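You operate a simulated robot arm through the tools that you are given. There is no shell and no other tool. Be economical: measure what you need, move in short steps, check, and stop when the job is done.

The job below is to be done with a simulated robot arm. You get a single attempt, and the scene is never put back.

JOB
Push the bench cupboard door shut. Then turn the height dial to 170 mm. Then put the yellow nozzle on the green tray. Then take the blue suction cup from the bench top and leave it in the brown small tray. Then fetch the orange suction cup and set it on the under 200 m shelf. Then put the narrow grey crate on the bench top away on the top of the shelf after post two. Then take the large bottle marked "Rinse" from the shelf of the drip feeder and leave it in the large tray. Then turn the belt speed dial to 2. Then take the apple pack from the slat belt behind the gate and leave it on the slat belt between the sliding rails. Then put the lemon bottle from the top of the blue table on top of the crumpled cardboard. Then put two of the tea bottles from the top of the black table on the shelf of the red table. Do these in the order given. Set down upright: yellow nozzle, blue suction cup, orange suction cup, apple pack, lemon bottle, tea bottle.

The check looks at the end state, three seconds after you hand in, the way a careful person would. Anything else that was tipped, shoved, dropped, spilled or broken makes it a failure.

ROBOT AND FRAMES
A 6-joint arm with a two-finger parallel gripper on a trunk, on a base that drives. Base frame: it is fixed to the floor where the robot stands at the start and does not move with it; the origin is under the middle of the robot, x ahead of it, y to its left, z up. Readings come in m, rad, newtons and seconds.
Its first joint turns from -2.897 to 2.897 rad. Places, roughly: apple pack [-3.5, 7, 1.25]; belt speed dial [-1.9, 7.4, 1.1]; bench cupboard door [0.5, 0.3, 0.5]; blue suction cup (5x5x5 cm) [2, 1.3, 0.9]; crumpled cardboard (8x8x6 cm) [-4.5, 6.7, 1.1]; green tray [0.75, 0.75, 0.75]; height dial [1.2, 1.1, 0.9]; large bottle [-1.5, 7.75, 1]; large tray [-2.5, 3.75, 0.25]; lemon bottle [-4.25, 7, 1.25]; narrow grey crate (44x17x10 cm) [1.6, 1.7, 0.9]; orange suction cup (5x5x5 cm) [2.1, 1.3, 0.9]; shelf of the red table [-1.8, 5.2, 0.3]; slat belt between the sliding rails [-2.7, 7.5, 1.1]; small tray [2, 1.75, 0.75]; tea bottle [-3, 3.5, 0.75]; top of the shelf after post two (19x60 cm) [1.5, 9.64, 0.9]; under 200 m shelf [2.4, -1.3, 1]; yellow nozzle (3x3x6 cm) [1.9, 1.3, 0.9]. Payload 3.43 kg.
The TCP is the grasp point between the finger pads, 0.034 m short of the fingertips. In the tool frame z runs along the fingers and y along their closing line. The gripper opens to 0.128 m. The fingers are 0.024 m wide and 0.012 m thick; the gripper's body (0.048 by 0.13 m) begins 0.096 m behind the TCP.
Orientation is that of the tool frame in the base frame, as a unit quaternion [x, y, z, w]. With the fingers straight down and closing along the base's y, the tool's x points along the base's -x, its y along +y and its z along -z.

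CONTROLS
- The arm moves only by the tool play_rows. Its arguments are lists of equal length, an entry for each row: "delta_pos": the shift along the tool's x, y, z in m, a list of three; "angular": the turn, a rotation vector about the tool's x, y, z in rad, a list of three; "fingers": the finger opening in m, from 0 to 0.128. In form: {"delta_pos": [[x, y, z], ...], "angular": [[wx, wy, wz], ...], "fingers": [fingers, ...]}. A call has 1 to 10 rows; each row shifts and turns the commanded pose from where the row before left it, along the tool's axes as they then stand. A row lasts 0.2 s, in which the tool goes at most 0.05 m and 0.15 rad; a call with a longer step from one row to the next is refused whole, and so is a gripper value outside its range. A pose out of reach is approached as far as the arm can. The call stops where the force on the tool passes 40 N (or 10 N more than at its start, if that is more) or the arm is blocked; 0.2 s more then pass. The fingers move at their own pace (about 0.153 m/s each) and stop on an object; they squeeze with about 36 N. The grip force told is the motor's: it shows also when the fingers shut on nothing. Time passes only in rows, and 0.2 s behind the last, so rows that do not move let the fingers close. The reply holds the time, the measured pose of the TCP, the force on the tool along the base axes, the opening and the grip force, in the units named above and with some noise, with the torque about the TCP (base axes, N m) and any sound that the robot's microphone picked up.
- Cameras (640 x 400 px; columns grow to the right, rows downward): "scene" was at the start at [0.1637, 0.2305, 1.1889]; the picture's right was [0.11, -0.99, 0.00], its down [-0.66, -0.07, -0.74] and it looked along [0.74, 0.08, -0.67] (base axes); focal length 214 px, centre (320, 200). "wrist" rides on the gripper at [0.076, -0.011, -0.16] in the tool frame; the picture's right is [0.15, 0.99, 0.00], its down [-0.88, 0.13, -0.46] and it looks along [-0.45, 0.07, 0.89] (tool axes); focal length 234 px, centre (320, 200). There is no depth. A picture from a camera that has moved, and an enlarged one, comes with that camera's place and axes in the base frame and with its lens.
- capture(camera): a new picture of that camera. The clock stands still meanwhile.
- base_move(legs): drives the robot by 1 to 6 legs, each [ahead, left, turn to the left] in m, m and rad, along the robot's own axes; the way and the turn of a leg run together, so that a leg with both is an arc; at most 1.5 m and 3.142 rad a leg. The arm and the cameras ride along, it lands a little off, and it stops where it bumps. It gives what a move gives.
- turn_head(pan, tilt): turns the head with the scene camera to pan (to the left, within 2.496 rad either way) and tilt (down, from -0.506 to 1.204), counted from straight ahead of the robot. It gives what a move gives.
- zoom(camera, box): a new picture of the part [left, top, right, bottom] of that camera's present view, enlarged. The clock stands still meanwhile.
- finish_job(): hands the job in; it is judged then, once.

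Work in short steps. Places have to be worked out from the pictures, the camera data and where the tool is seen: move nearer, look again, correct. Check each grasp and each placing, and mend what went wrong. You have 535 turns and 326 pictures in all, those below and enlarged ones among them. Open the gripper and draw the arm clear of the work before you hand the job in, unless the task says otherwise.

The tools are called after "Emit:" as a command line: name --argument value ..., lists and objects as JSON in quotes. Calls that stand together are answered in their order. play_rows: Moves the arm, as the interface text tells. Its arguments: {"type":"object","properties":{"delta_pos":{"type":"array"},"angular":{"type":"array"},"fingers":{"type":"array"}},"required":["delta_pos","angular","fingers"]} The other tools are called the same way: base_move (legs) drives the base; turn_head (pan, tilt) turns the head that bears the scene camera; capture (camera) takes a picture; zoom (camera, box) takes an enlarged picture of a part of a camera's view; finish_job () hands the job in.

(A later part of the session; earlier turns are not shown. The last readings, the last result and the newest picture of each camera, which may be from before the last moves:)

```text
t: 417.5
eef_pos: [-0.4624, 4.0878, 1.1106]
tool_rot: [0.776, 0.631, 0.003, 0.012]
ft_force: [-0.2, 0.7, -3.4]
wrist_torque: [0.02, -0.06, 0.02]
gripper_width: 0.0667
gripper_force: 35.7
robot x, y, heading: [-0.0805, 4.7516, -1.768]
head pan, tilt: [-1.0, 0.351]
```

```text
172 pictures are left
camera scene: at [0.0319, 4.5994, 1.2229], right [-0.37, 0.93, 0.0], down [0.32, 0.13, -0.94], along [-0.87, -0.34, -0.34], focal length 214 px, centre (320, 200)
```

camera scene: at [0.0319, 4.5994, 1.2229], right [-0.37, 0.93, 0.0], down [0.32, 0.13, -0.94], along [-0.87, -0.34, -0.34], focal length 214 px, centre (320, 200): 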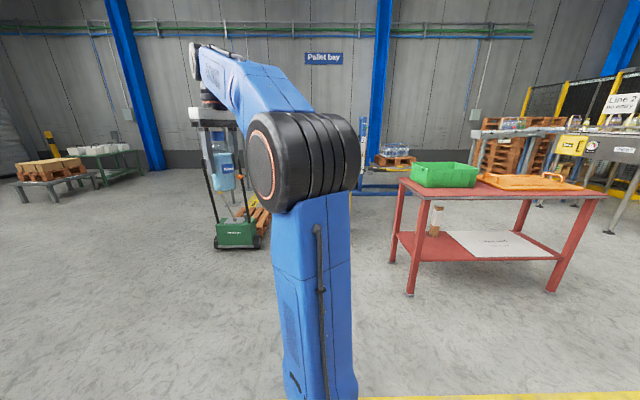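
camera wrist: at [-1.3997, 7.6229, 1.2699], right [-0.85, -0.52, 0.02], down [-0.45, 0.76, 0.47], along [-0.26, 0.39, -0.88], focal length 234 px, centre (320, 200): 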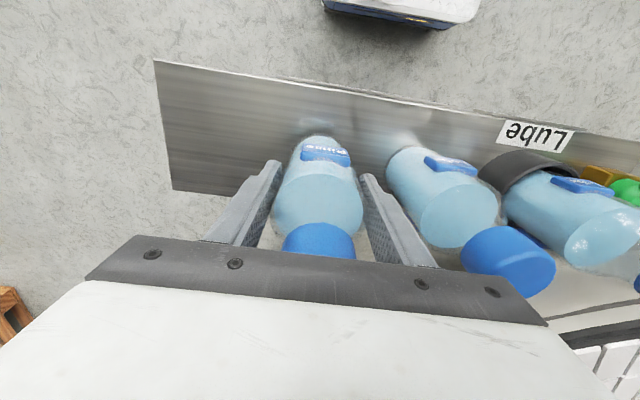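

Emit:
base_move --legs '[[0, 0, -1.0], [0, 0.45, 0]]'

Emit:
turn_head --pan 0.0 --tilt 0.3

Emit:
capture --camera "scene"

```text
t: 422.3
eef_pos: [-0.7605, 4.4099, 1.1102]
tool_rot: [0.975, 0.221, -0.002, 0.012]
ft_force: [0.8, -0.2, -4.6]
wrist_torque: [0.04, -0.05, 0.01]
gripper_width: 0.0672
gripper_force: 36.2
robot x, y, heading: [-0.0039, 4.5134, -2.682]
head pan, tilt: [-1.0, 0.351]
stopped in leg 2: the robot was blocked; the commanded pose is now the measured one
```

```text
t: 423.5
eef_pos: [-0.7608, 4.4091, 1.1099]
tool_rot: [0.975, 0.222, -0.002, 0.012]
ft_force: [0.3, 0.2, -4.2]
wrist_torque: [0.04, -0.04, 0.0]
gripper_width: 0.067
gripper_force: 36.3
robot x, y, heading: [-0.0029, 4.5088, -2.687]
head pan, tilt: [0.0, 0.3]
```

```text
171 pictures are left
camera scene: at [-0.0585, 4.2381, 1.2276], right [-0.44, 0.9, 0.0], down [0.27, 0.13, -0.96], along [-0.86, -0.42, -0.3], focal length 214 px, centre (320, 200)
```

scene: 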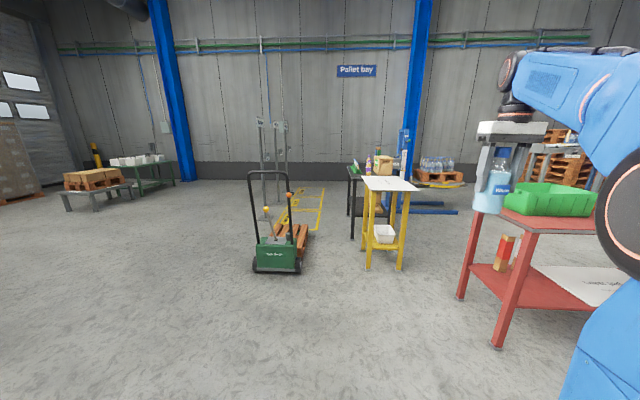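

Emit:
zoom --camera "scene" --box '[330, 130, 450, 280]'

```text
2.67 times, centred on (390, 205) of scene
camera zoom: at [-0.0585, 4.2381, 1.2276], right [-0.44, 0.9, 0.0], down [0.27, 0.13, -0.96], along [-0.86, -0.42, -0.3], focal length 572 px, centre (133, 187)
```

zoom: 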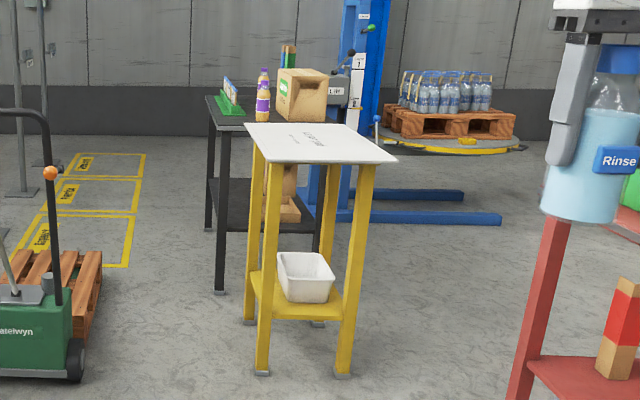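

There's a white tray on the yellow stand and a brown object on the black table's lower shelf nearer the stated place. I'll view it from the north side, going round the red table.

Emit:
base_move --legs '[[0, -1.3, -0.05], [0, -1.25, 0], [1.3, 0, 0], [0.6, 0, 0]]'

Emit:
turn_head --pan 1.2 --tilt 0.35

Emit:
capture --camera "scene"

```text
t: 444.9
eef_pos: [-3.5385, 5.8535, 1.1107]
tool_rot: [0.976, 0.216, -0.002, 0.012]
ft_force: [-0.4, -0.3, -4.4]
wrist_torque: [0.03, -0.05, 0.03]
gripper_width: 0.0669
gripper_force: 35.6
robot x, y, heading: [-2.7779, 5.9449, -2.692]
head pan, tilt: [0.0, 0.3]
```

```text
t: 446.3
eef_pos: [-3.539, 5.8533, 1.1104]
tool_rot: [0.976, 0.217, -0.002, 0.012]
ft_force: [-0.3, 0.5, -4.6]
wrist_torque: [0.06, -0.02, 0.03]
gripper_width: 0.0669
gripper_force: 36.0
robot x, y, heading: [-2.7771, 5.9478, -2.696]
head pan, tilt: [1.201, 0.351]
```

```text
169 pictures are left
camera scene: at [-2.7475, 5.6221, 1.2229], right [-1.0, -0.08, 0.0], down [-0.03, 0.34, -0.94], along [0.07, -0.94, -0.34], focal length 214 px, centre (320, 200)
```

scene: 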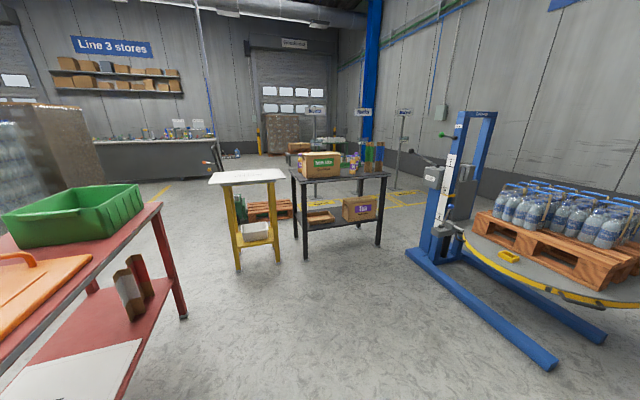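

Emit:
zoom --camera "scene" --box '[200, 130, 410, 270]'

```text
2.86 times, centred on (305, 200) of scene
camera zoom: at [-2.7475, 5.6221, 1.2229], right [-1.0, -0.08, 0.0], down [-0.03, 0.34, -0.94], along [0.07, -0.94, -0.34], focal length 613 px, centre (363, 200)
```

zoom: 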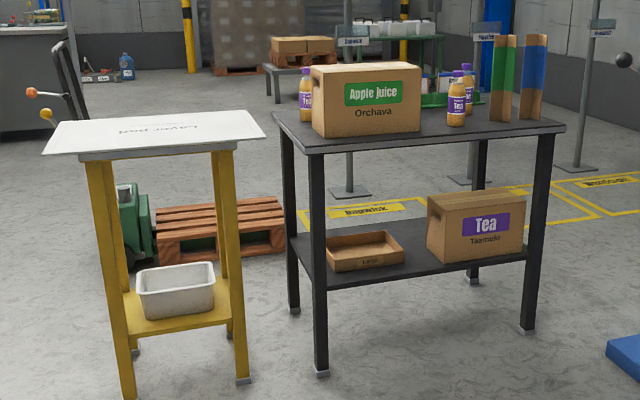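

The brown tray marked "Large" is on the black table's lower shelf. I must place the bottle there from the side, so I'll stand it on the open floor and regrasp it with a near-horizontal tool. First I turn to face the table.

Emit:
base_move --legs '[[0, 0, 1.55]]'

Emit:
turn_head --pan 0.0 --tilt 0.5

Emit:
capture --camera "scene"

Emit:
capture --camera "wrist"

```text
t: 450.6
eef_pos: [-2.6756, 5.1861, 1.1114]
tool_rot: [0.532, 0.847, 0.008, 0.009]
ft_force: [-1.1, -0.4, -4.3]
wrist_torque: [0.05, 0.01, 0.01]
gripper_width: 0.0672
gripper_force: 36.1
robot x, y, heading: [-2.7782, 5.9488, -1.113]
head pan, tilt: [1.201, 0.351]
```

```text
t: 452.0
eef_pos: [-2.6762, 5.1864, 1.1096]
tool_rot: [0.532, 0.847, 0.007, 0.01]
ft_force: [-1.0, -0.4, -4.7]
wrist_torque: [0.04, 0.04, -0.02]
gripper_width: 0.0673
gripper_force: 35.9
robot x, y, heading: [-2.7758, 5.9469, -1.111]
head pan, tilt: [0.0, 0.499]
```

```text
167 pictures are left
camera scene: at [-2.5041, 5.8915, 1.2092], right [-0.9, -0.44, 0.0], down [-0.21, 0.43, -0.88], along [0.39, -0.79, -0.48], focal length 214 px, centre (320, 200)
```

scene: 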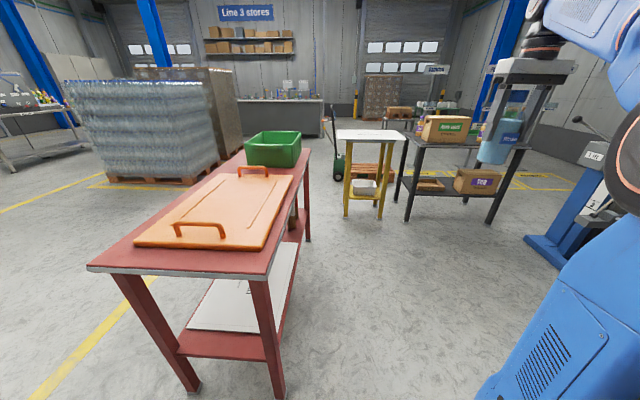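

```text
166 pictures are left
camera wrist: at [-2.7236, 5.25, 1.2692], right [0.83, 0.56, 0.02], down [0.49, -0.74, 0.47], along [0.28, -0.38, -0.88], focal length 234 px, centre (320, 200)
```

wrist: 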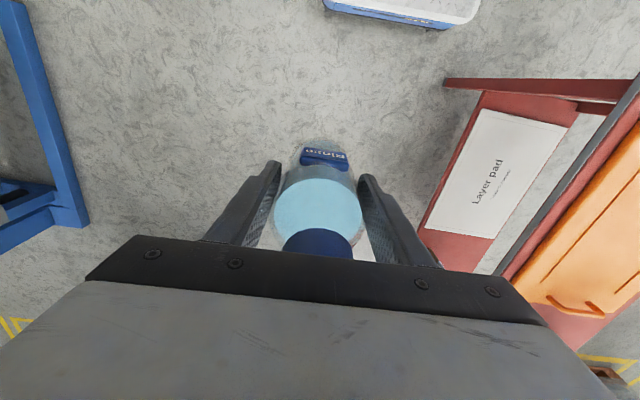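

The floor below is clear. I lower the bottle towards the floor.

Emit:
play_rows --delta_pos '[[0, 0, 0.045], [0, 0, 0.045], [0, 0, 0.045], [0, 0, 0.045], [0, 0, 0.045], [0, 0, 0.045], [0, 0, 0.045], [0, 0, 0.045], [0, 0, 0.045], [0, 0, 0.045]]' --angular '[[0, 0, 0], [0, 0, 0], [0, 0, 0], [0, 0, 0], [0, 0, 0], [0, 0, 0], [0, 0, 0], [0, 0, 0], [0, 0, 0], [0, 0, 0]]' --fingers '[0, 0, 0, 0, 0, 0, 0, 0, 0, 0]'

Emit:
play_rows --delta_pos '[[0, 0, 0.045], [0, 0, 0.045], [0, 0, 0.045], [0, 0, 0.045], [0, 0, 0.045], [0, 0, 0.045], [0, 0, 0.045], [0, 0, 0.045], [0, 0, 0.045], [0, 0, 0.045]]' --angular '[[0, 0, 0], [0, 0, 0], [0, 0, 0], [0, 0, 0], [0, 0, 0], [0, 0, 0], [0, 0, 0], [0, 0, 0], [0, 0, 0], [0, 0, 0]]' --fingers '[0, 0, 0, 0, 0, 0, 0, 0, 0, 0]'

Emit:
play_rows --delta_pos '[[0, 0, 0.045], [0, 0, 0.03], [0, 0, 0.02], [0, 0, 0.01], [0, 0, 0]]' --angular '[[0, 0, 0], [0, 0, 0], [0, 0, 0], [0, 0, 0], [0, 0, 0]]' --fingers '[0, 0, 0, 0, 0]'

```text
t: 454.2
eef_pos: [-2.6676, 5.1883, 0.6597]
tool_rot: [0.533, 0.846, 0.006, 0.009]
ft_force: [0.2, -0.1, -3.6]
wrist_torque: [0.0, 0.0, 0.03]
gripper_width: 0.067
gripper_force: 36.7
robot x, y, heading: [-2.7801, 5.9464, -1.117]
head pan, tilt: [0.0, 0.499]
```

```text
t: 456.4
eef_pos: [-2.6547, 5.1894, 0.2238]
tool_rot: [0.478, 0.878, 0.01, 0.008]
ft_force: [0.9, -0.1, -5.0]
wrist_torque: [0.08, 0.06, 0.02]
gripper_width: 0.0669
gripper_force: 36.2
out of reach, approached as far as the arm can: row 10
robot x, y, heading: [-2.7801, 5.9494, -1.112]
head pan, tilt: [0.0, 0.499]
```

```text
t: 457.6
eef_pos: [-2.6511, 5.1985, 0.1707]
tool_rot: [0.533, 0.846, 0.03, -0.002]
ft_force: [0.5, 0.0, -4.2]
wrist_torque: [0.04, 0.01, 0.02]
gripper_width: 0.067
gripper_force: 36.0
out of reach, approached as far as the arm can: row 1, 2, 3, 4
robot x, y, heading: [-2.7803, 5.9479, -1.118]
head pan, tilt: [0.0, 0.499]
```

Too close in for that depth. I extend outward a bit and continue down.

Emit:
play_rows --delta_pos '[[-0.03, 0, 0], [-0.03, 0, 0.0], [-0.02, 0, 0.01], [0, 0, 0.02], [0, 0, 0.02], [0, 0, 0.015], [0, 0, 0]]' --angular '[[0, 0, 0], [0, 0, 0], [0, 0, 0], [0, 0, 0], [0, 0, 0], [0, 0, 0], [0, 0, 0]]' --fingers '[0, 0, 0, 0, 0, 0, 0]'

Emit:
capture --camera "wrist"

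```text
t: 459.2
eef_pos: [-2.6207, 5.1399, 0.1026]
tool_rot: [0.532, 0.847, 0.008, 0.01]
ft_force: [0.2, 0.5, -4.4]
wrist_torque: [0.0, 0.04, -0.02]
gripper_width: 0.0671
gripper_force: 36.0
out of reach, approached as far as the arm can: row 2, 3
robot x, y, heading: [-2.775, 5.9424, -1.114]
head pan, tilt: [0.0, 0.499]
```

```text
165 pictures are left
camera wrist: at [-2.669, 5.2024, 0.2614], right [0.83, 0.56, 0.02], down [0.49, -0.74, 0.47], along [0.28, -0.38, -0.88], focal length 234 px, centre (320, 200)
```

wrist: 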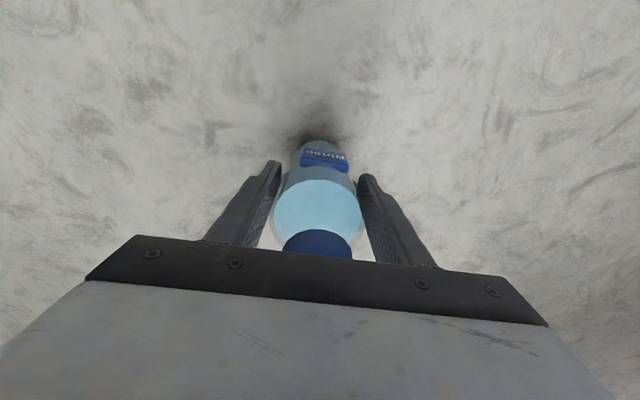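

Now reachable at z≈0.10. I lower in small steps to contact.

Emit:
play_rows --delta_pos '[[0, 0, 0.006], [0, 0, 0.003], [0, 0, 0.002], [0, 0, 0.002], [0, 0, 0.002], [0, 0, 0]]' --angular '[[0, 0, 0], [0, 0, 0], [0, 0, 0], [0, 0, 0], [0, 0, 0], [0, 0, 0]]' --fingers '[0, 0, 0, 0, 0, 0]'

```text
t: 460.6
eef_pos: [-2.6204, 5.1378, 0.087]
tool_rot: [0.532, 0.847, 0.007, 0.011]
ft_force: [7.6, -1.0, 33.2]
wrist_torque: [-0.76, 0.11, 0.19]
gripper_width: 0.0672
gripper_force: 36.4
robot x, y, heading: [-2.7784, 5.947, -1.114]
head pan, tilt: [0.0, 0.499]
```

Contact. I ease off, release and lift clear of the cap.

Emit:
play_rows --delta_pos '[[0, 0, -0.003], [0, 0, 0], [0, 0, 0], [0, 0, -0.03], [0, 0, -0.04], [0, 0, -0.04], [0, 0, -0.04], [0, 0, -0.04]]' --angular '[[0, 0, 0], [0, 0, 0], [0, 0, 0], [0, 0, 0], [0, 0, 0], [0, 0, 0], [0, 0, 0], [0, 0, 0]]' --fingers '[0.067, 0.11, 0.11, 0.11, 0.11, 0.11, 0.11, 0.11]'

Emit:
capture --camera "wrist"

```text
t: 462.4
eef_pos: [-2.6142, 5.1379, 0.2762]
tool_rot: [0.615, 0.788, 0.018, 0.024]
ft_force: [-2.2, 1.4, 0.5]
wrist_torque: [-0.06, -0.29, 0.12]
gripper_width: 0.11
gripper_force: 0.1
out of reach, approached as far as the arm can: row 5
robot x, y, heading: [-2.7783, 5.9459, -1.111]
head pan, tilt: [0.0, 0.499]
```

```text
164 pictures are left
camera wrist: at [-2.6552, 5.2099, 0.4343], right [0.92, 0.38, 0.06], down [0.31, -0.82, 0.48], along [0.23, -0.42, -0.88], focal length 234 px, centre (320, 200)
```

wrist: 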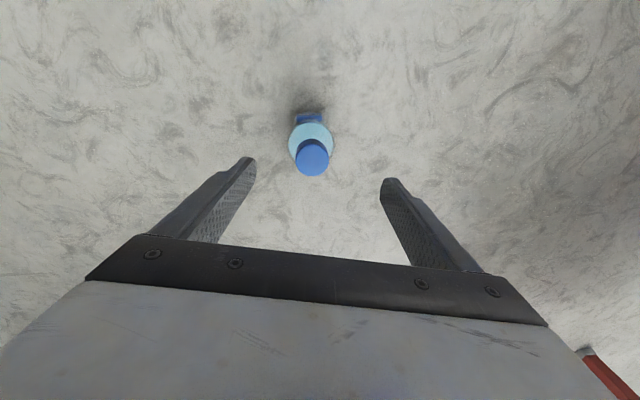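

The bottle stands upright at about (-2.62, 5.138). I raise the arm, back up and strafe so the bottle is straight ahead.

Emit:
play_rows --delta_pos '[[0, 0, -0.045], [0, 0, -0.045], [0, 0, -0.045], [0, 0, -0.045], [0, 0, -0.03]]' --angular '[[0, 0, 0], [0, 0, 0], [0, 0, 0], [0, 0, 0], [0, 0, 0]]' --fingers '[0.11, 0.11, 0.11, 0.11, 0.11]'

Emit:
base_move --legs '[[-0.2, -0.22, -0.05]]'

Emit:
capture --camera "scene"

Emit:
capture --camera "wrist"

```text
t: 463.6
eef_pos: [-2.6301, 5.1376, 0.486]
tool_rot: [0.532, 0.846, 0.008, 0.009]
ft_force: [-0.4, -0.3, -1.1]
wrist_torque: [0.04, -0.01, 0.01]
gripper_width: 0.1099
gripper_force: 0.0
robot x, y, heading: [-2.7761, 5.9466, -1.113]
head pan, tilt: [0.0, 0.499]
```

```text
t: 465.6
eef_pos: [-2.9586, 5.2257, 0.4854]
tool_rot: [0.556, 0.831, 0.007, 0.01]
ft_force: [-0.8, 0.2, -0.5]
wrist_torque: [0.01, 0.0, -0.02]
gripper_width: 0.1101
gripper_force: 0.0
robot x, y, heading: [-3.0604, 6.041, -1.167]
head pan, tilt: [0.0, 0.499]
```

```text
163 pictures are left
camera scene: at [-2.7903, 5.9706, 1.2092], right [-0.92, -0.39, 0.0], down [-0.19, 0.44, -0.88], along [0.34, -0.81, -0.48], focal length 214 px, centre (320, 200)
```

scene: 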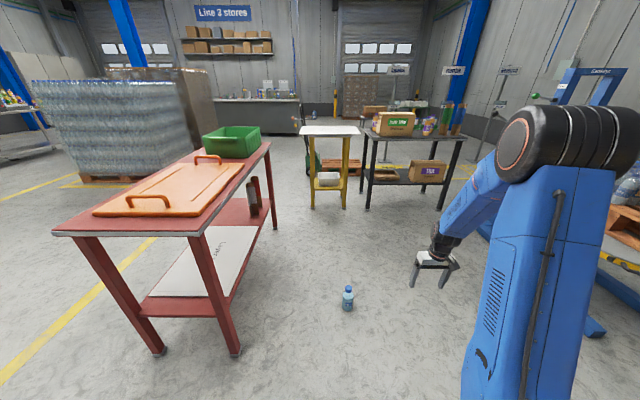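

```text
162 pictures are left
camera wrist: at [-3.003, 5.2916, 0.6445], right [0.86, 0.51, 0.02], down [0.45, -0.76, 0.47], along [0.25, -0.39, -0.88], focal length 234 px, centre (320, 200)
```

wrist: 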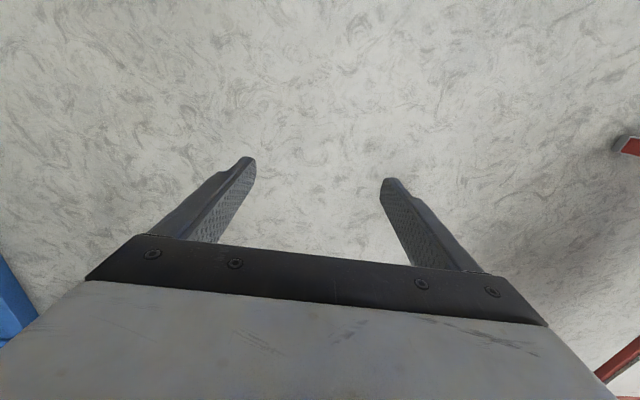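

I bring the tool to the centre line and pitch it forward to near horizontal.

Emit:
play_rows --delta_pos '[[0.008, 0.045, 0], [0.008, 0.045, 0], [0.008, 0.045, 0], [0.008, 0.045, 0], [0.008, 0.045, 0], [0.008, 0.045, 0], [0, 0, 0]]' --angular '[[0, 0, 0], [0, 0, 0], [0, 0, 0], [0, 0, 0], [0, 0, 0], [0, 0, 0], [0, 0, 0]]' --fingers '[0.11, 0.11, 0.11, 0.11, 0.11, 0.11, 0.11]'

Emit:
play_rows --delta_pos '[[0, 0, 0], [0, 0, 0], [0, 0, 0], [0, 0, 0], [0, 0, 0], [0, 0, 0], [0, 0, 0], [0, 0, 0], [0, 0, 0], [0, 0, 0]]' --angular '[[0, -0.136, 0], [0, -0.136, 0], [0, -0.136, 0], [0, -0.136, 0], [0, -0.136, 0], [0, -0.136, 0], [0, -0.136, 0], [0, -0.136, 0], [0, -0.136, 0], [0, -0.136, 0]]' --fingers '[0.11, 0.11, 0.11, 0.11, 0.11, 0.11, 0.11, 0.11, 0.11, 0.11]'

Emit:
capture --camera "scene"

Emit:
capture --camera "wrist"

```text
t: 467.2
eef_pos: [-2.7273, 5.3727, 0.4914]
tool_rot: [0.556, 0.831, 0.007, 0.01]
ft_force: [0.3, 0.2, 0.2]
wrist_torque: [0.01, -0.02, 0.0]
gripper_width: 0.1098
gripper_force: 0.0
robot x, y, heading: [-3.06, 6.0428, -1.173]
head pan, tilt: [0.0, 0.499]
```

```text
t: 469.4
eef_pos: [-2.6553, 5.2759, 0.5202]
tool_rot: [0.469, 0.702, -0.32, 0.431]
ft_force: [-0.7, 0.6, 0.3]
wrist_torque: [-0.02, 0.01, 0.01]
gripper_width: 0.1102
gripper_force: 0.1
out of reach, approached as far as the arm can: row 3, 4, 5, 6, 7, 8, 9, 10
robot x, y, heading: [-3.0607, 6.0398, -1.168]
head pan, tilt: [0.0, 0.499]
```

```text
161 pictures are left
camera scene: at [-2.7903, 5.9707, 1.2092], right [-0.92, -0.39, 0.0], down [-0.19, 0.44, -0.88], along [0.34, -0.81, -0.48], focal length 214 px, centre (320, 200)
```

scene: 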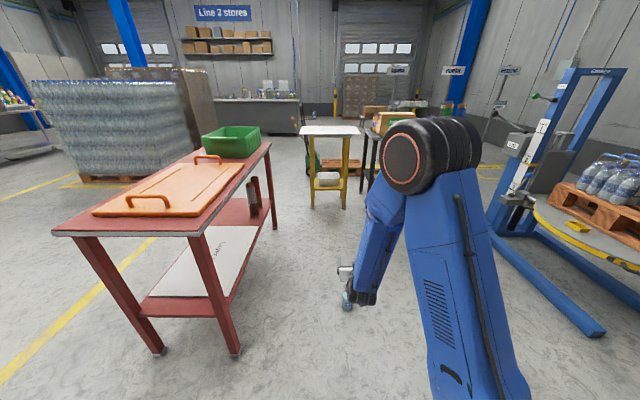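

```text
160 pictures are left
camera wrist: at [-2.7296, 5.4383, 0.5198], right [0.9, 0.41, -0.18], down [0.15, 0.1, 0.98], along [0.42, -0.91, 0.03], focal length 234 px, centre (320, 200)
```

wrist: 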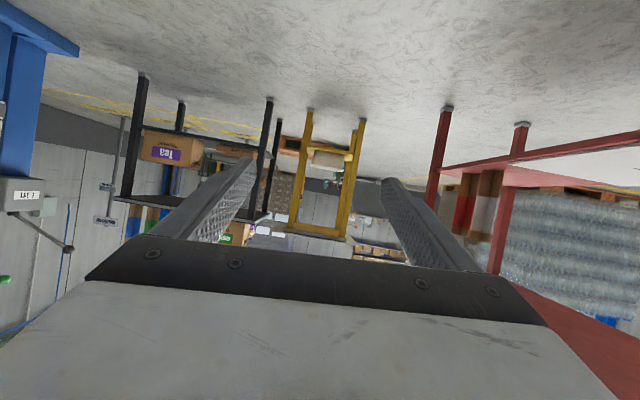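

The tool is now about 25° below horizontal, which is good enough. The bottle is 0.15 m ahead of the TCP, so I descend to z≈0.11.

Emit:
play_rows --delta_pos '[[0.0407, 0.002, 0.0192], [0.0407, 0.002, 0.0192], [0.0407, 0.002, 0.0192], [0.0407, 0.002, 0.0192], [0.0407, 0.002, 0.0192], [0.0407, 0.002, 0.0192], [0.0407, 0.002, 0.0192], [0.0407, 0.002, 0.0192], [0.0407, 0.002, 0.0192], [0, 0, 0]]' --angular '[[0, 0, 0], [0, 0, 0], [0, 0, 0], [0, 0, 0], [0, 0, 0], [0, 0, 0], [0, 0, 0], [0, 0, 0], [0, 0, 0], [0, 0, 0]]' --fingers '[0.11, 0.11, 0.11, 0.11, 0.11, 0.11, 0.11, 0.11, 0.11, 0.11]'

Emit:
capture --camera "wrist"

```text
t: 471.6
eef_pos: [-2.577, 5.1998, 0.3139]
tool_rot: [0.456, 0.718, -0.343, 0.399]
ft_force: [0.1, 0.9, -0.6]
wrist_torque: [0.0, 0.02, 0.0]
gripper_width: 0.1101
gripper_force: 0.0
out of reach, approached as far as the arm can: row 1, 2, 3, 4, 5, 6, 7, 8, 9
robot x, y, heading: [-3.0588, 6.0371, -1.166]
head pan, tilt: [0.0, 0.499]
```

```text
159 pictures are left
camera wrist: at [-2.6493, 5.362, 0.3203], right [0.88, 0.4, -0.26], down [0.24, 0.1, 0.97], along [0.41, -0.91, -0.01], focal length 234 px, centre (320, 200)
```

wrist: 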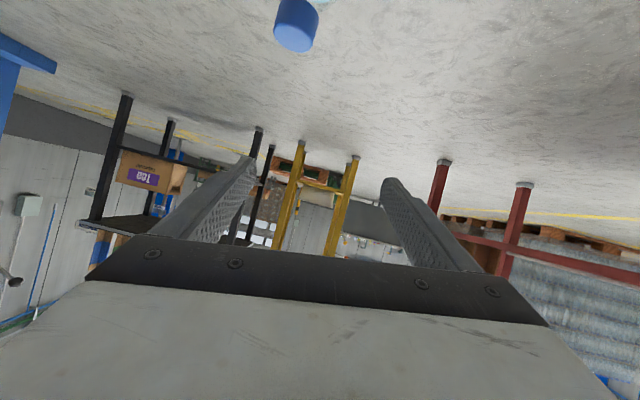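

The low horizontal pose needs more extension. I back the base up 0.2 m and descend again.

Emit:
base_move --legs '[[-0.22, 0, 0]]'

Emit:
play_rows --delta_pos '[[0.03, 0, 0.014], [0.03, 0, 0.014], [0.03, 0, 0.014], [0.03, 0, 0.014], [0.03, 0, 0.014], [0.03, 0, 0.014], [0, 0, 0]]' --angular '[[0, 0, 0], [0, 0, 0], [0, 0, 0], [0, 0, 0], [0, 0, 0], [0, 0, 0], [0, 0, 0]]' --fingers '[0.11, 0.11, 0.11, 0.11, 0.11, 0.11, 0.11]'

Emit:
capture --camera "wrist"

```text
t: 473.3
eef_pos: [-2.6612, 5.4051, 0.3145]
tool_rot: [0.455, 0.719, -0.341, 0.399]
ft_force: [0.2, -0.6, 0.9]
wrist_torque: [0.01, -0.02, 0.0]
gripper_width: 0.1101
gripper_force: 0.2
robot x, y, heading: [-3.147, 6.2447, -1.175]
head pan, tilt: [0.0, 0.499]
```

```text
t: 474.9
eef_pos: [-2.6483, 5.3503, 0.1429]
tool_rot: [0.449, 0.723, -0.348, 0.392]
ft_force: [-1.1, 0.7, -0.2]
wrist_torque: [0.01, 0.02, -0.01]
gripper_width: 0.1098
gripper_force: 0.1
out of reach, approached as far as the arm can: row 1, 2, 3, 4, 5, 6
robot x, y, heading: [-3.1484, 6.2465, -1.171]
head pan, tilt: [0.0, 0.499]
```

```text
158 pictures are left
camera wrist: at [-2.7218, 5.5141, 0.1505], right [0.87, 0.4, -0.28], down [0.26, 0.1, 0.96], along [0.42, -0.91, -0.01], focal length 234 px, centre (320, 200)
```

wrist: 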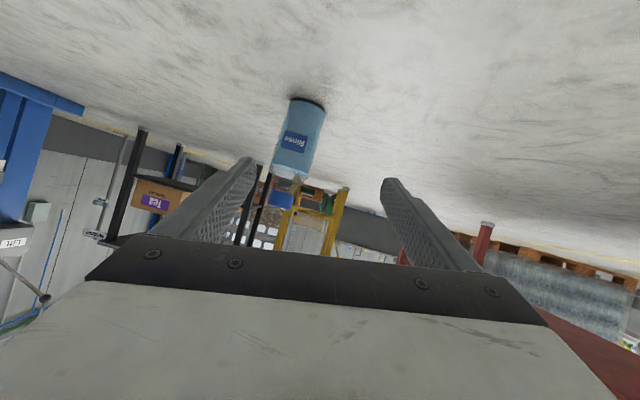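

Now low enough. I correct an 8.7° roll, shift 3.4 cm sideways and lower a little.

Emit:
play_rows --delta_pos '[[0, 0, 0], [0, 0, 0], [0.0156, -0.017, 0.0079], [0.0156, -0.017, 0.0079], [0, 0, 0]]' --angular '[[0, 0, 0.085], [0, 0, 0.085], [0, 0, 0], [0, 0, 0], [0, 0, 0]]' --fingers '[0.11, 0.11, 0.11, 0.11, 0.11]'

Emit:
capture --camera "wrist"

```text
t: 476.1
eef_pos: [-2.6843, 5.3374, 0.1124]
tool_rot: [0.447, 0.725, -0.351, 0.388]
ft_force: [0.4, 0.1, 0.0]
wrist_torque: [0.02, 0.0, 0.01]
gripper_width: 0.1099
gripper_force: 0.1
out of reach, approached as far as the arm can: row 1, 2
robot x, y, heading: [-3.1469, 6.2444, -1.165]
head pan, tilt: [0.0, 0.499]
```

```text
157 pictures are left
camera wrist: at [-2.7579, 5.4992, 0.1207], right [0.87, 0.4, -0.29], down [0.27, 0.11, 0.96], along [0.42, -0.91, -0.02], focal length 234 px, centre (320, 200)
```

wrist: 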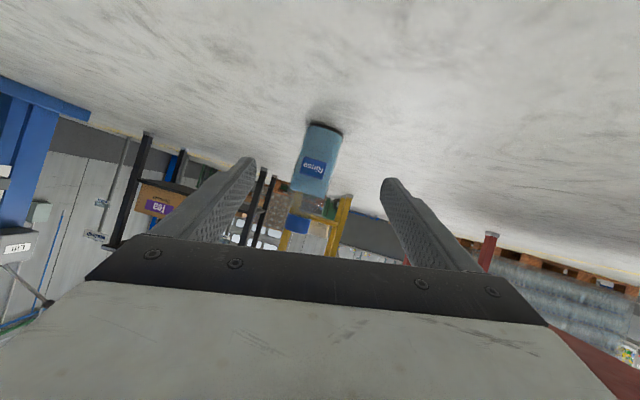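

Emit:
play_rows --delta_pos '[[-0.0178, -0.0033, 0.0357], [-0.0178, -0.0033, 0.0357], [-0.0178, -0.0033, 0.0357], [0, 0, 0]]' --angular '[[0, 0, 0], [0, 0, 0], [0, 0, 0.08], [0, 0, 0.08]]' --fingers '[0.11, 0.11, 0.11, 0.11]'

Emit:
capture --camera "wrist"

```text
t: 477.1
eef_pos: [-2.6497, 5.2228, 0.113]
tool_rot: [0.479, 0.704, -0.333, 0.405]
ft_force: [0.0, 0.5, 0.2]
wrist_torque: [0.01, -0.02, 0.0]
gripper_width: 0.1099
gripper_force: 0.0
out of reach, approached as far as the arm can: row 4
robot x, y, heading: [-3.1481, 6.2475, -1.168]
head pan, tilt: [0.0, 0.499]
```

```text
156 pictures are left
camera wrist: at [-2.7188, 5.3876, 0.1184], right [0.9, 0.38, -0.21], down [0.2, 0.08, 0.98], along [0.38, -0.92, 0.0], focal length 234 px, centre (320, 200)
```

wrist: 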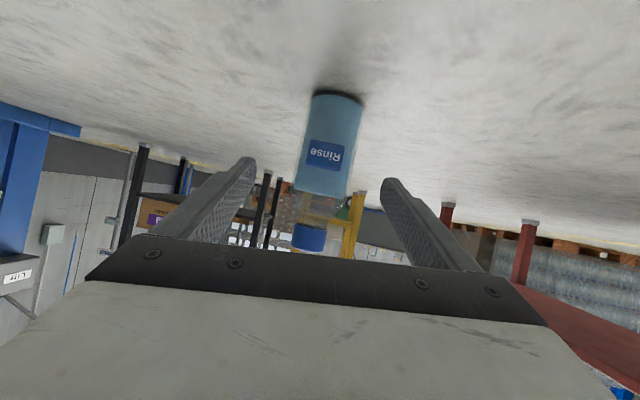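

Aligned, and the roll has nearly gone. I advance the remaining ~0.098 m so the bottle lies between the fingers.

Emit:
play_rows --delta_pos '[[-0.0148, -0.0014, 0.0295], [-0.0148, -0.0014, 0.0295], [-0.0148, 0.002, 0.0295], [0.007, 0, 0.0035]]' --angular '[[0, 0, 0.04], [0, 0, 0.03], [0, 0, 0], [0, 0, 0]]' --fingers '[0.11, 0.11, 0.11, 0.11]'

Emit:
capture --camera "wrist"

```text
t: 478.1
eef_pos: [-2.6191, 5.1259, 0.1057]
tool_rot: [0.502, 0.687, -0.318, 0.417]
ft_force: [0.4, -0.4, 0.2]
wrist_torque: [0.01, -0.02, 0.02]
gripper_width: 0.11
gripper_force: 0.1
out of reach, approached as far as the arm can: row 2
robot x, y, heading: [-3.1461, 6.2444, -1.169]
head pan, tilt: [0.0, 0.499]
```

```text
155 pictures are left
camera wrist: at [-2.6822, 5.2922, 0.1107], right [0.92, 0.35, -0.15], down [0.14, 0.05, 0.99], along [0.35, -0.93, 0.0], focal length 234 px, centre (320, 200)
```

wrist: 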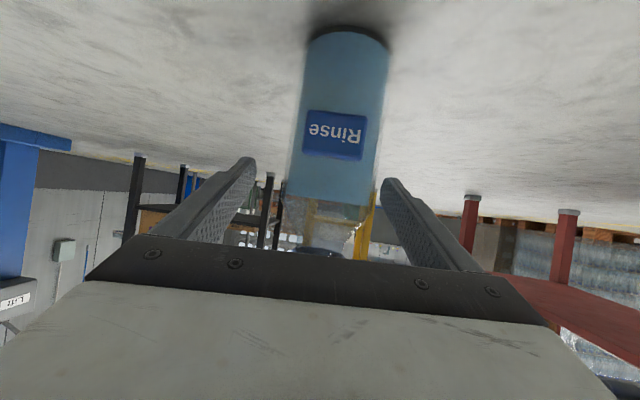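

The fingers would grip near the shoulder, so I lower 2.5 cm to hold the body, then close.

Emit:
play_rows --delta_pos '[[0.011, 0, 0.0055], [0.011, 0, 0.0055], [0, 0, 0], [0, 0, 0], [0, 0, 0], [0, 0, 0]]' --angular '[[0, 0, 0], [0, 0, 0], [0, 0, 0], [0, 0, 0], [0, 0, 0], [0, 0, 0]]' --fingers '[0.11, 0.11, 0.11, 0, 0, 0]'

Emit:
capture --camera "wrist"

```text
t: 479.5
eef_pos: [-2.6203, 5.1266, 0.0807]
tool_rot: [0.503, 0.687, -0.319, 0.417]
ft_force: [2.9, -0.1, 0.6]
wrist_torque: [-0.04, -0.07, 0.05]
gripper_width: 0.0673
gripper_force: 35.9
robot x, y, heading: [-3.1478, 6.247, -1.166]
head pan, tilt: [0.0, 0.499]
```

```text
154 pictures are left
camera wrist: at [-2.6827, 5.293, 0.0855], right [0.92, 0.35, -0.15], down [0.14, 0.05, 0.99], along [0.36, -0.93, 0.0], focal length 234 px, centre (320, 200)
```

wrist: 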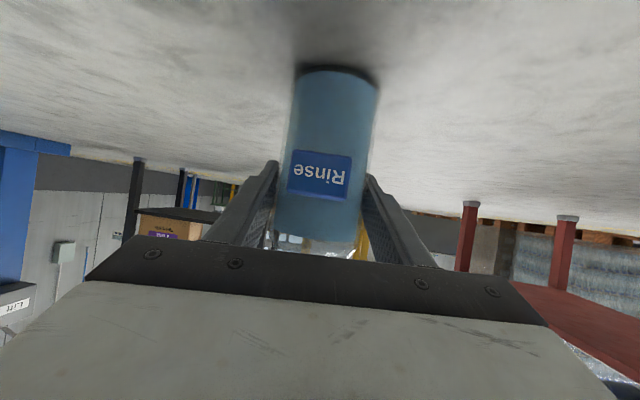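

Good grip on the body. I lift to z≈0.43.

Emit:
play_rows --delta_pos '[[-0.0179, -0.0004, -0.009], [-0.0358, -0.0008, -0.018], [-0.0358, -0.0008, -0.018], [-0.0358, -0.0008, -0.018], [-0.0358, -0.0008, -0.018], [-0.0358, -0.0008, -0.018], [-0.0358, -0.0008, -0.018], [-0.0358, -0.0008, -0.018], [-0.0358, -0.0008, -0.018], [0, 0, 0]]' --angular '[[0, 0, 0], [0, 0, 0], [0, 0, 0], [0, 0, 0], [0, 0, 0], [0, 0, 0], [0, 0, 0], [0, 0, 0], [0, 0, 0], [0, 0, 0]]' --fingers '[0, 0, 0, 0, 0, 0, 0, 0, 0, 0]'

Emit:
capture --camera "wrist"

Emit:
capture --camera "scene"

```text
t: 481.7
eef_pos: [-2.6204, 5.126, 0.4231]
tool_rot: [0.503, 0.687, -0.318, 0.416]
ft_force: [-0.1, 0.6, -4.2]
wrist_torque: [-0.03, -0.01, -0.04]
gripper_width: 0.0667
gripper_force: 36.1
robot x, y, heading: [-3.1484, 6.2488, -1.172]
head pan, tilt: [0.0, 0.499]
```

```text
153 pictures are left
camera wrist: at [-2.6834, 5.2919, 0.4285], right [0.92, 0.35, -0.15], down [0.14, 0.05, 0.99], along [0.35, -0.93, 0.0], focal length 234 px, centre (320, 200)
```

wrist: 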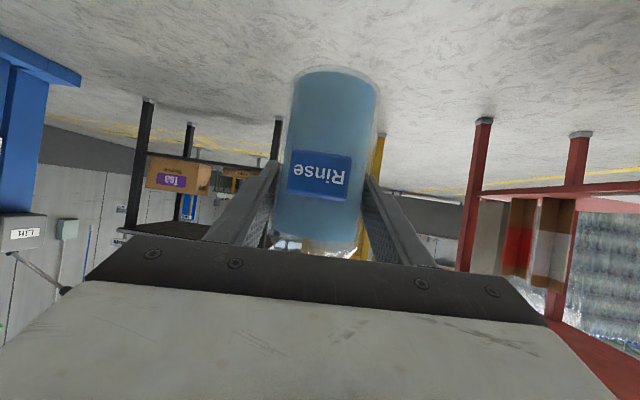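

```text
152 pictures are left
camera scene: at [-2.877, 6.1758, 1.2092], right [-0.92, -0.39, 0.0], down [-0.19, 0.44, -0.88], along [0.34, -0.81, -0.48], focal length 214 px, centre (320, 200)
```

scene: 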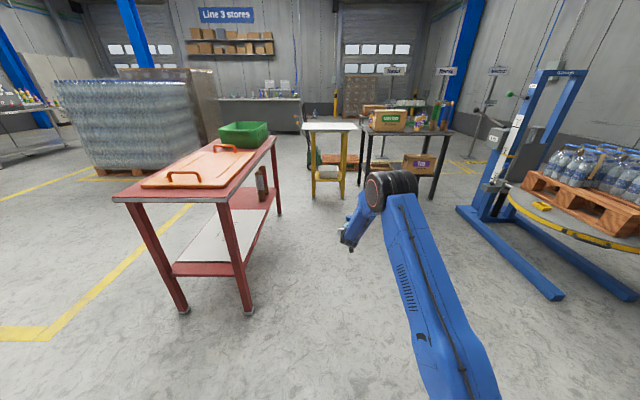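

Reach at r≈1.24 works. I strafe right and drive forward, stopping short of the table to look again.

Emit:
base_move --legs '[[0, -0.59, 0], [0.95, 0, 0]]'

Emit:
turn_head --pan -0.1 --tilt 0.55

Emit:
capture --camera "wrist"

Emit:
capture --camera "scene"

```text
t: 489.6
eef_pos: [-2.7778, 4.0255, 0.4231]
tool_rot: [0.5, 0.689, -0.317, 0.419]
ft_force: [0.1, 0.4, -4.3]
wrist_torque: [0.01, -0.03, 0.0]
gripper_width: 0.0666
gripper_force: 36.2
robot x, y, heading: [-3.3074, 5.1438, -1.16]
head pan, tilt: [0.0, 0.499]
```

```text
t: 490.3
eef_pos: [-2.7768, 4.0267, 0.4236]
tool_rot: [0.501, 0.689, -0.317, 0.418]
ft_force: [0.6, -0.5, -3.7]
wrist_torque: [0.0, -0.03, 0.01]
gripper_width: 0.0668
gripper_force: 36.1
robot x, y, heading: [-3.3091, 5.1421, -1.162]
head pan, tilt: [-0.099, 0.55]
```

```text
151 pictures are left
camera wrist: at [-2.8422, 4.1928, 0.4282], right [0.92, 0.36, -0.15], down [0.14, 0.05, 0.99], along [0.36, -0.93, 0.0], focal length 234 px, centre (320, 200)
```

wrist: 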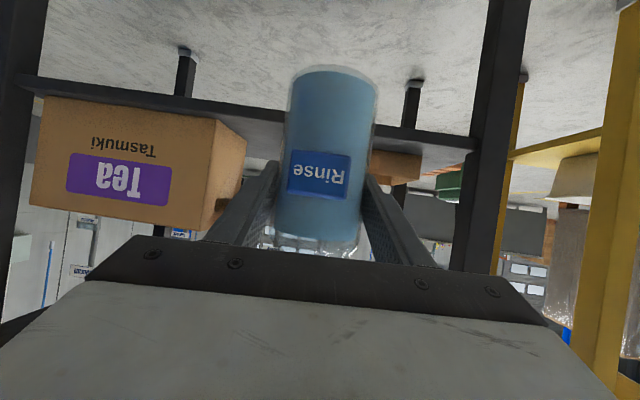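

```text
150 pictures are left
camera scene: at [-3.0503, 5.0734, 1.2046], right [-0.95, -0.31, 0.0], down [-0.16, 0.5, -0.85], along [0.26, -0.81, -0.52], focal length 214 px, centre (320, 200)
```

scene: 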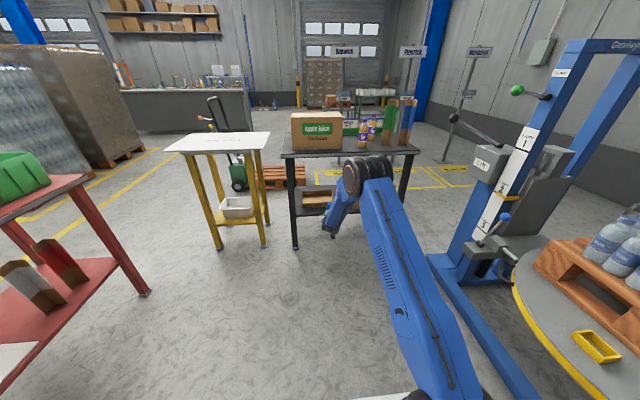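

Emit:
zoom --camera "scene" --box '[270, 130, 430, 250]'

```text
3.33 times, centred on (350, 190) of scene
camera zoom: at [-3.0503, 5.0734, 1.2046], right [-0.95, -0.31, 0.0], down [-0.16, 0.5, -0.85], along [0.26, -0.81, -0.52], focal length 715 px, centre (220, 233)
```

zoom: 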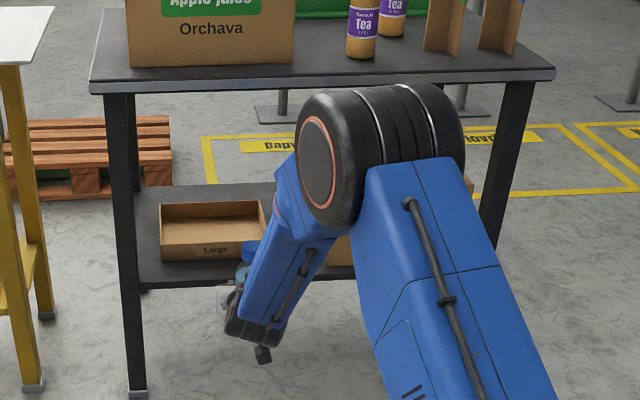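

Closer view: the "Large" tray centre is at about (-2.575, 3.635), rim z≈0.31, shelf ≈0.266. I drive in 0.3 m first, then check.

Emit:
base_move --legs '[[0.3, 0.028, 0]]'

Emit:
capture --camera "wrist"

Emit:
capture --camera "scene"

```text
t: 492.4
eef_pos: [-2.6337, 3.7587, 0.4231]
tool_rot: [0.501, 0.688, -0.318, 0.418]
ft_force: [-0.7, 0.1, -4.0]
wrist_torque: [-0.01, -0.01, 0.02]
gripper_width: 0.0667
gripper_force: 36.0
robot x, y, heading: [-3.1658, 4.8783, -1.158]
head pan, tilt: [-0.099, 0.55]
```

```text
148 pictures are left
camera wrist: at [-2.6969, 3.9246, 0.4283], right [0.92, 0.36, -0.15], down [0.14, 0.05, 0.99], along [0.36, -0.93, 0.0], focal length 234 px, centre (320, 200)
```

wrist: 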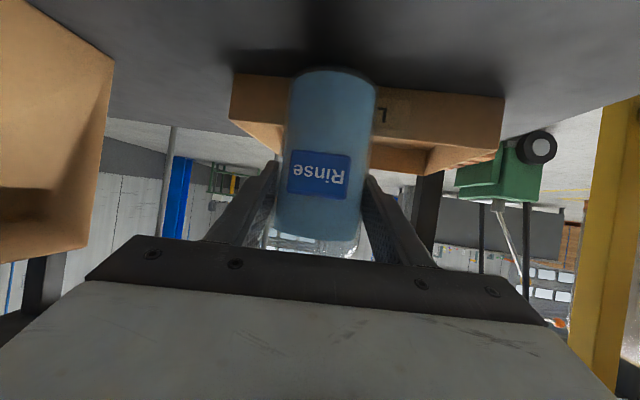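

```text
147 pictures are left
camera scene: at [-2.904, 4.8054, 1.2046], right [-0.95, -0.3, 0.0], down [-0.16, 0.5, -0.85], along [0.26, -0.81, -0.52], focal length 214 px, centre (320, 200)
```

scene: 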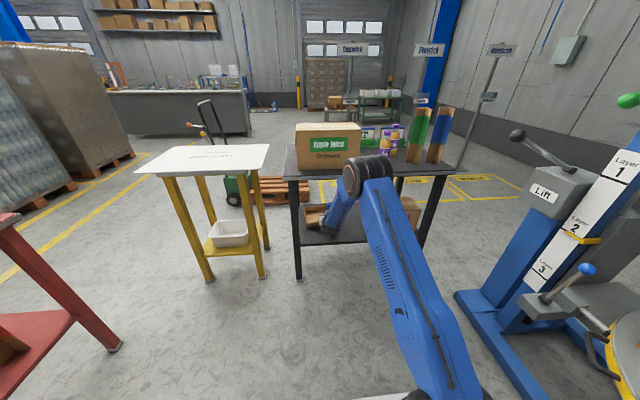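

Emit:
zoom --camera "scene" --box '[280, 150, 440, 270]'

Emit:
zoom --camera "wrist" --box '[200, 40, 540, 252]'

```text
3.33 times, centred on (360, 210) of scene
camera zoom: at [-2.904, 4.8054, 1.2046], right [-0.95, -0.3, 0.0], down [-0.16, 0.5, -0.85], along [0.26, -0.81, -0.52], focal length 715 px, centre (187, 167)
```

zoom: 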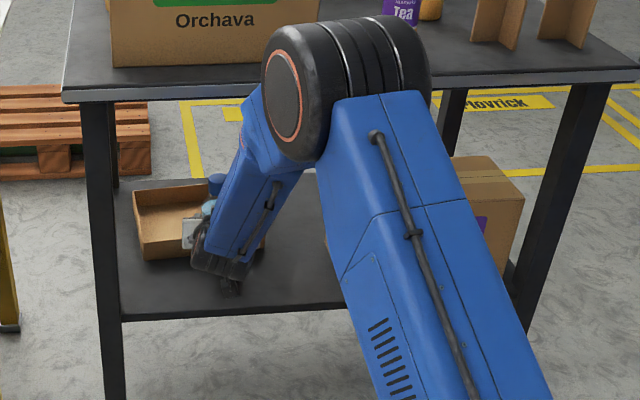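

```text
1.88 times, centred on (370, 146) of wrist
camera zoom: at [-2.6969, 3.9246, 0.4283], right [0.92, 0.36, -0.15], down [0.14, 0.05, 0.99], along [0.36, -0.93, 0.0], focal length 441 px, centre (226, 302)
```

zoom: 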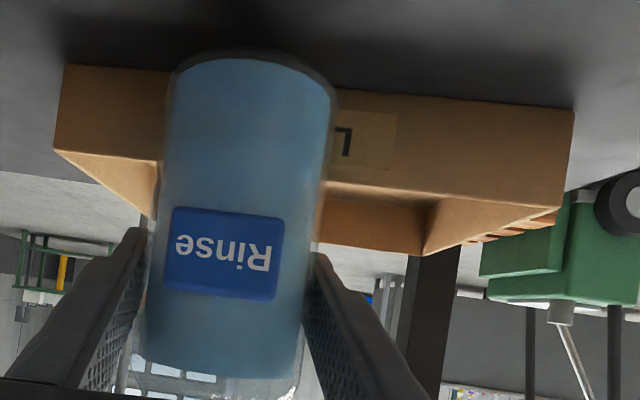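

Triangulating both views gives shelf z≈0.322, tray rim ≈0.366, centre (-2.571, 3.672), so I must raise the bottle before moving over the rim. I lift 6 cm, then move in 0.105.

Emit:
play_rows --delta_pos '[[-0.0268, -0.0006, -0.0135], [-0.0268, -0.0006, -0.0135], [0, 0, 0]]' --angular '[[0, 0, 0], [0, 0, 0], [0, 0, 0]]' --fingers '[0, 0, 0]'

Emit:
base_move --legs '[[0.105, 0.022, 0]]'

Emit:
capture --camera "wrist"

Emit:
zoom --camera "scene" --box '[280, 150, 440, 270]'

```text
t: 493.1
eef_pos: [-2.6337, 3.7593, 0.4828]
tool_rot: [0.501, 0.689, -0.316, 0.418]
ft_force: [0.1, -1.6, -4.8]
wrist_torque: [0.01, -0.05, 0.02]
gripper_width: 0.0667
gripper_force: 35.5
robot x, y, heading: [-3.166, 4.8707, -1.164]
head pan, tilt: [-0.099, 0.55]
```

```text
t: 494.3
eef_pos: [-2.5703, 3.6701, 0.4831]
tool_rot: [0.5, 0.689, -0.316, 0.418]
ft_force: [1.1, 1.2, -4.6]
wrist_torque: [0.0, -0.03, -0.05]
gripper_width: 0.0665
gripper_force: 36.1
robot x, y, heading: [-3.1038, 4.7887, -1.161]
head pan, tilt: [-0.099, 0.55]
```

```text
144 pictures are left
camera wrist: at [-2.6335, 3.8365, 0.4876], right [0.92, 0.36, -0.15], down [0.14, 0.05, 0.99], along [0.36, -0.93, 0.0], focal length 234 px, centre (320, 200)
```

wrist: 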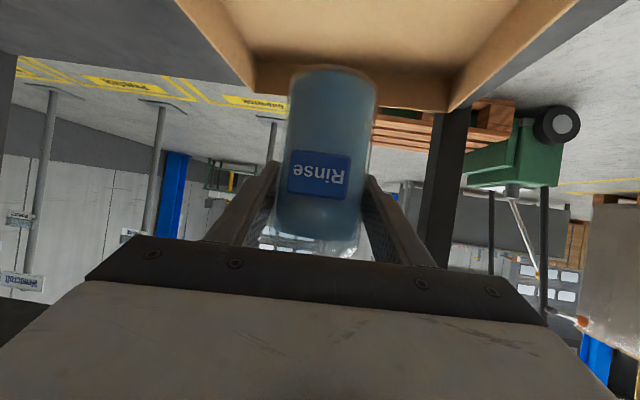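

```text
3.33 times, centred on (360, 210) of scene
camera zoom: at [-2.8415, 4.7168, 1.2046], right [-0.95, -0.3, 0.0], down [-0.16, 0.5, -0.85], along [0.26, -0.81, -0.52], focal length 715 px, centre (187, 167)
```

zoom: 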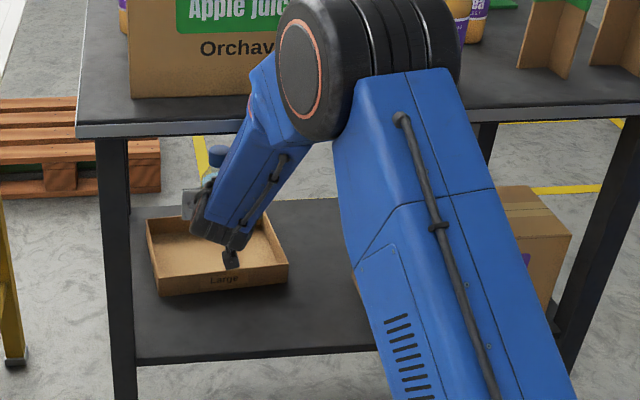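

Bottle is over the tray, slightly towards the near wall. I advance 2.5 cm and lower.

Emit:
play_rows --delta_pos '[[-0.006, 0, 0.0119], [-0.006, 0, 0.0119], [0.0179, 0.0004, 0.009], [0.0179, 0.0004, 0.009], [0.0134, 0.0003, 0.0068], [0, 0, 0]]' --angular '[[0, 0, 0], [0, 0, 0], [0, 0, 0], [0, 0, 0], [0, 0, 0], [0, 0, 0]]' --fingers '[0, 0, 0, 0, 0, 0]'

Emit:
capture --camera "wrist"

```text
t: 495.7
eef_pos: [-2.5615, 3.6448, 0.4279]
tool_rot: [0.501, 0.688, -0.318, 0.418]
ft_force: [0.8, 0.2, -4.2]
wrist_torque: [0.02, 0.0, -0.02]
gripper_width: 0.0665
gripper_force: 36.2
robot x, y, heading: [-3.0977, 4.7885, -1.159]
head pan, tilt: [-0.099, 0.55]
```

```text
142 pictures are left
camera wrist: at [-2.6258, 3.8105, 0.4333], right [0.92, 0.36, -0.15], down [0.14, 0.05, 0.99], along [0.36, -0.93, 0.0], focal length 234 px, centre (320, 200)
```

wrist: 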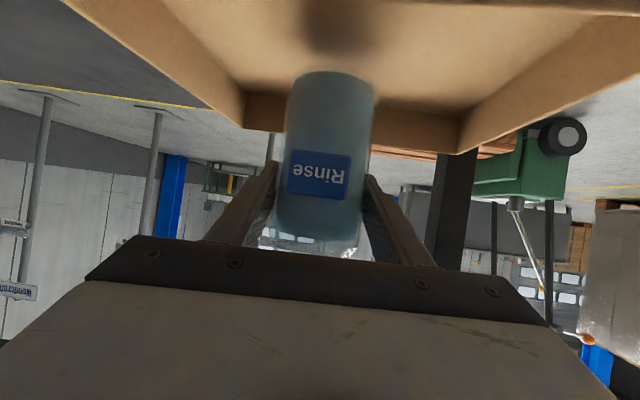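

The bottle hangs inside the tray, with its shadow on the floor. I lower to contact.

Emit:
play_rows --delta_pos '[[0.0072, 0.0002, 0.0036], [0.0036, 0, 0.0018], [0.0027, 0, 0.0013], [0.0027, 0, 0.0013], [0, 0, 0]]' --angular '[[0, 0, 0], [0, 0, 0], [0, 0, 0], [0, 0, 0], [0, 0, 0]]' --fingers '[0, 0, 0, 0, 0]'

```text
t: 496.9
eef_pos: [-2.563, 3.6467, 0.4102]
tool_rot: [0.502, 0.688, -0.318, 0.418]
ft_force: [-0.1, 0.7, -4.7]
wrist_torque: [0.04, -0.06, 0.02]
gripper_width: 0.0665
gripper_force: 36.1
robot x, y, heading: [-3.1043, 4.7882, -1.159]
head pan, tilt: [-0.099, 0.55]
```

Emit:
play_rows --delta_pos '[[0.0027, 0, 0.0013], [0.0027, 0, 0.0013], [0.0027, 0, 0.0013], [0.0027, 0, 0.0013], [0, 0, 0]]' --angular '[[0, 0, 0], [0, 0, 0], [0, 0, 0], [0, 0, 0], [0, 0, 0]]' --fingers '[0, 0, 0, 0, 0]'

Emit:
capture --camera "wrist"

```text
t: 498.1
eef_pos: [-2.5631, 3.6437, 0.4026]
tool_rot: [0.5, 0.687, -0.318, 0.42]
ft_force: [-0.6, -5.2, 36.2]
wrist_torque: [0.09, -0.79, -0.06]
gripper_width: 0.0665
gripper_force: 35.8
robot x, y, heading: [-3.1021, 4.7892, -1.16]
head pan, tilt: [-0.099, 0.55]
```

```text
141 pictures are left
camera wrist: at [-2.6258, 3.8105, 0.4059], right [0.92, 0.36, -0.15], down [0.14, 0.06, 0.99], along [0.36, -0.93, 0.01], focal length 234 px, centre (320, 200)
```

wrist: 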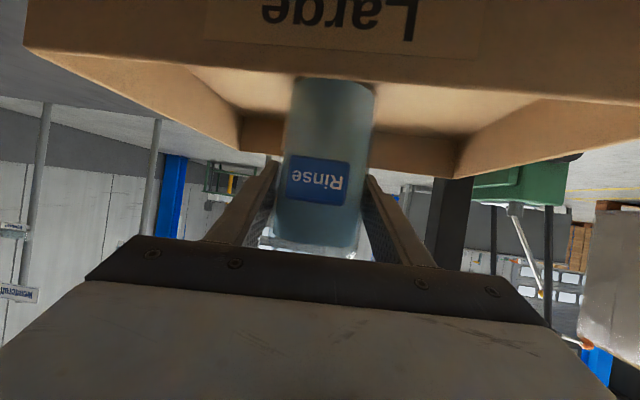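

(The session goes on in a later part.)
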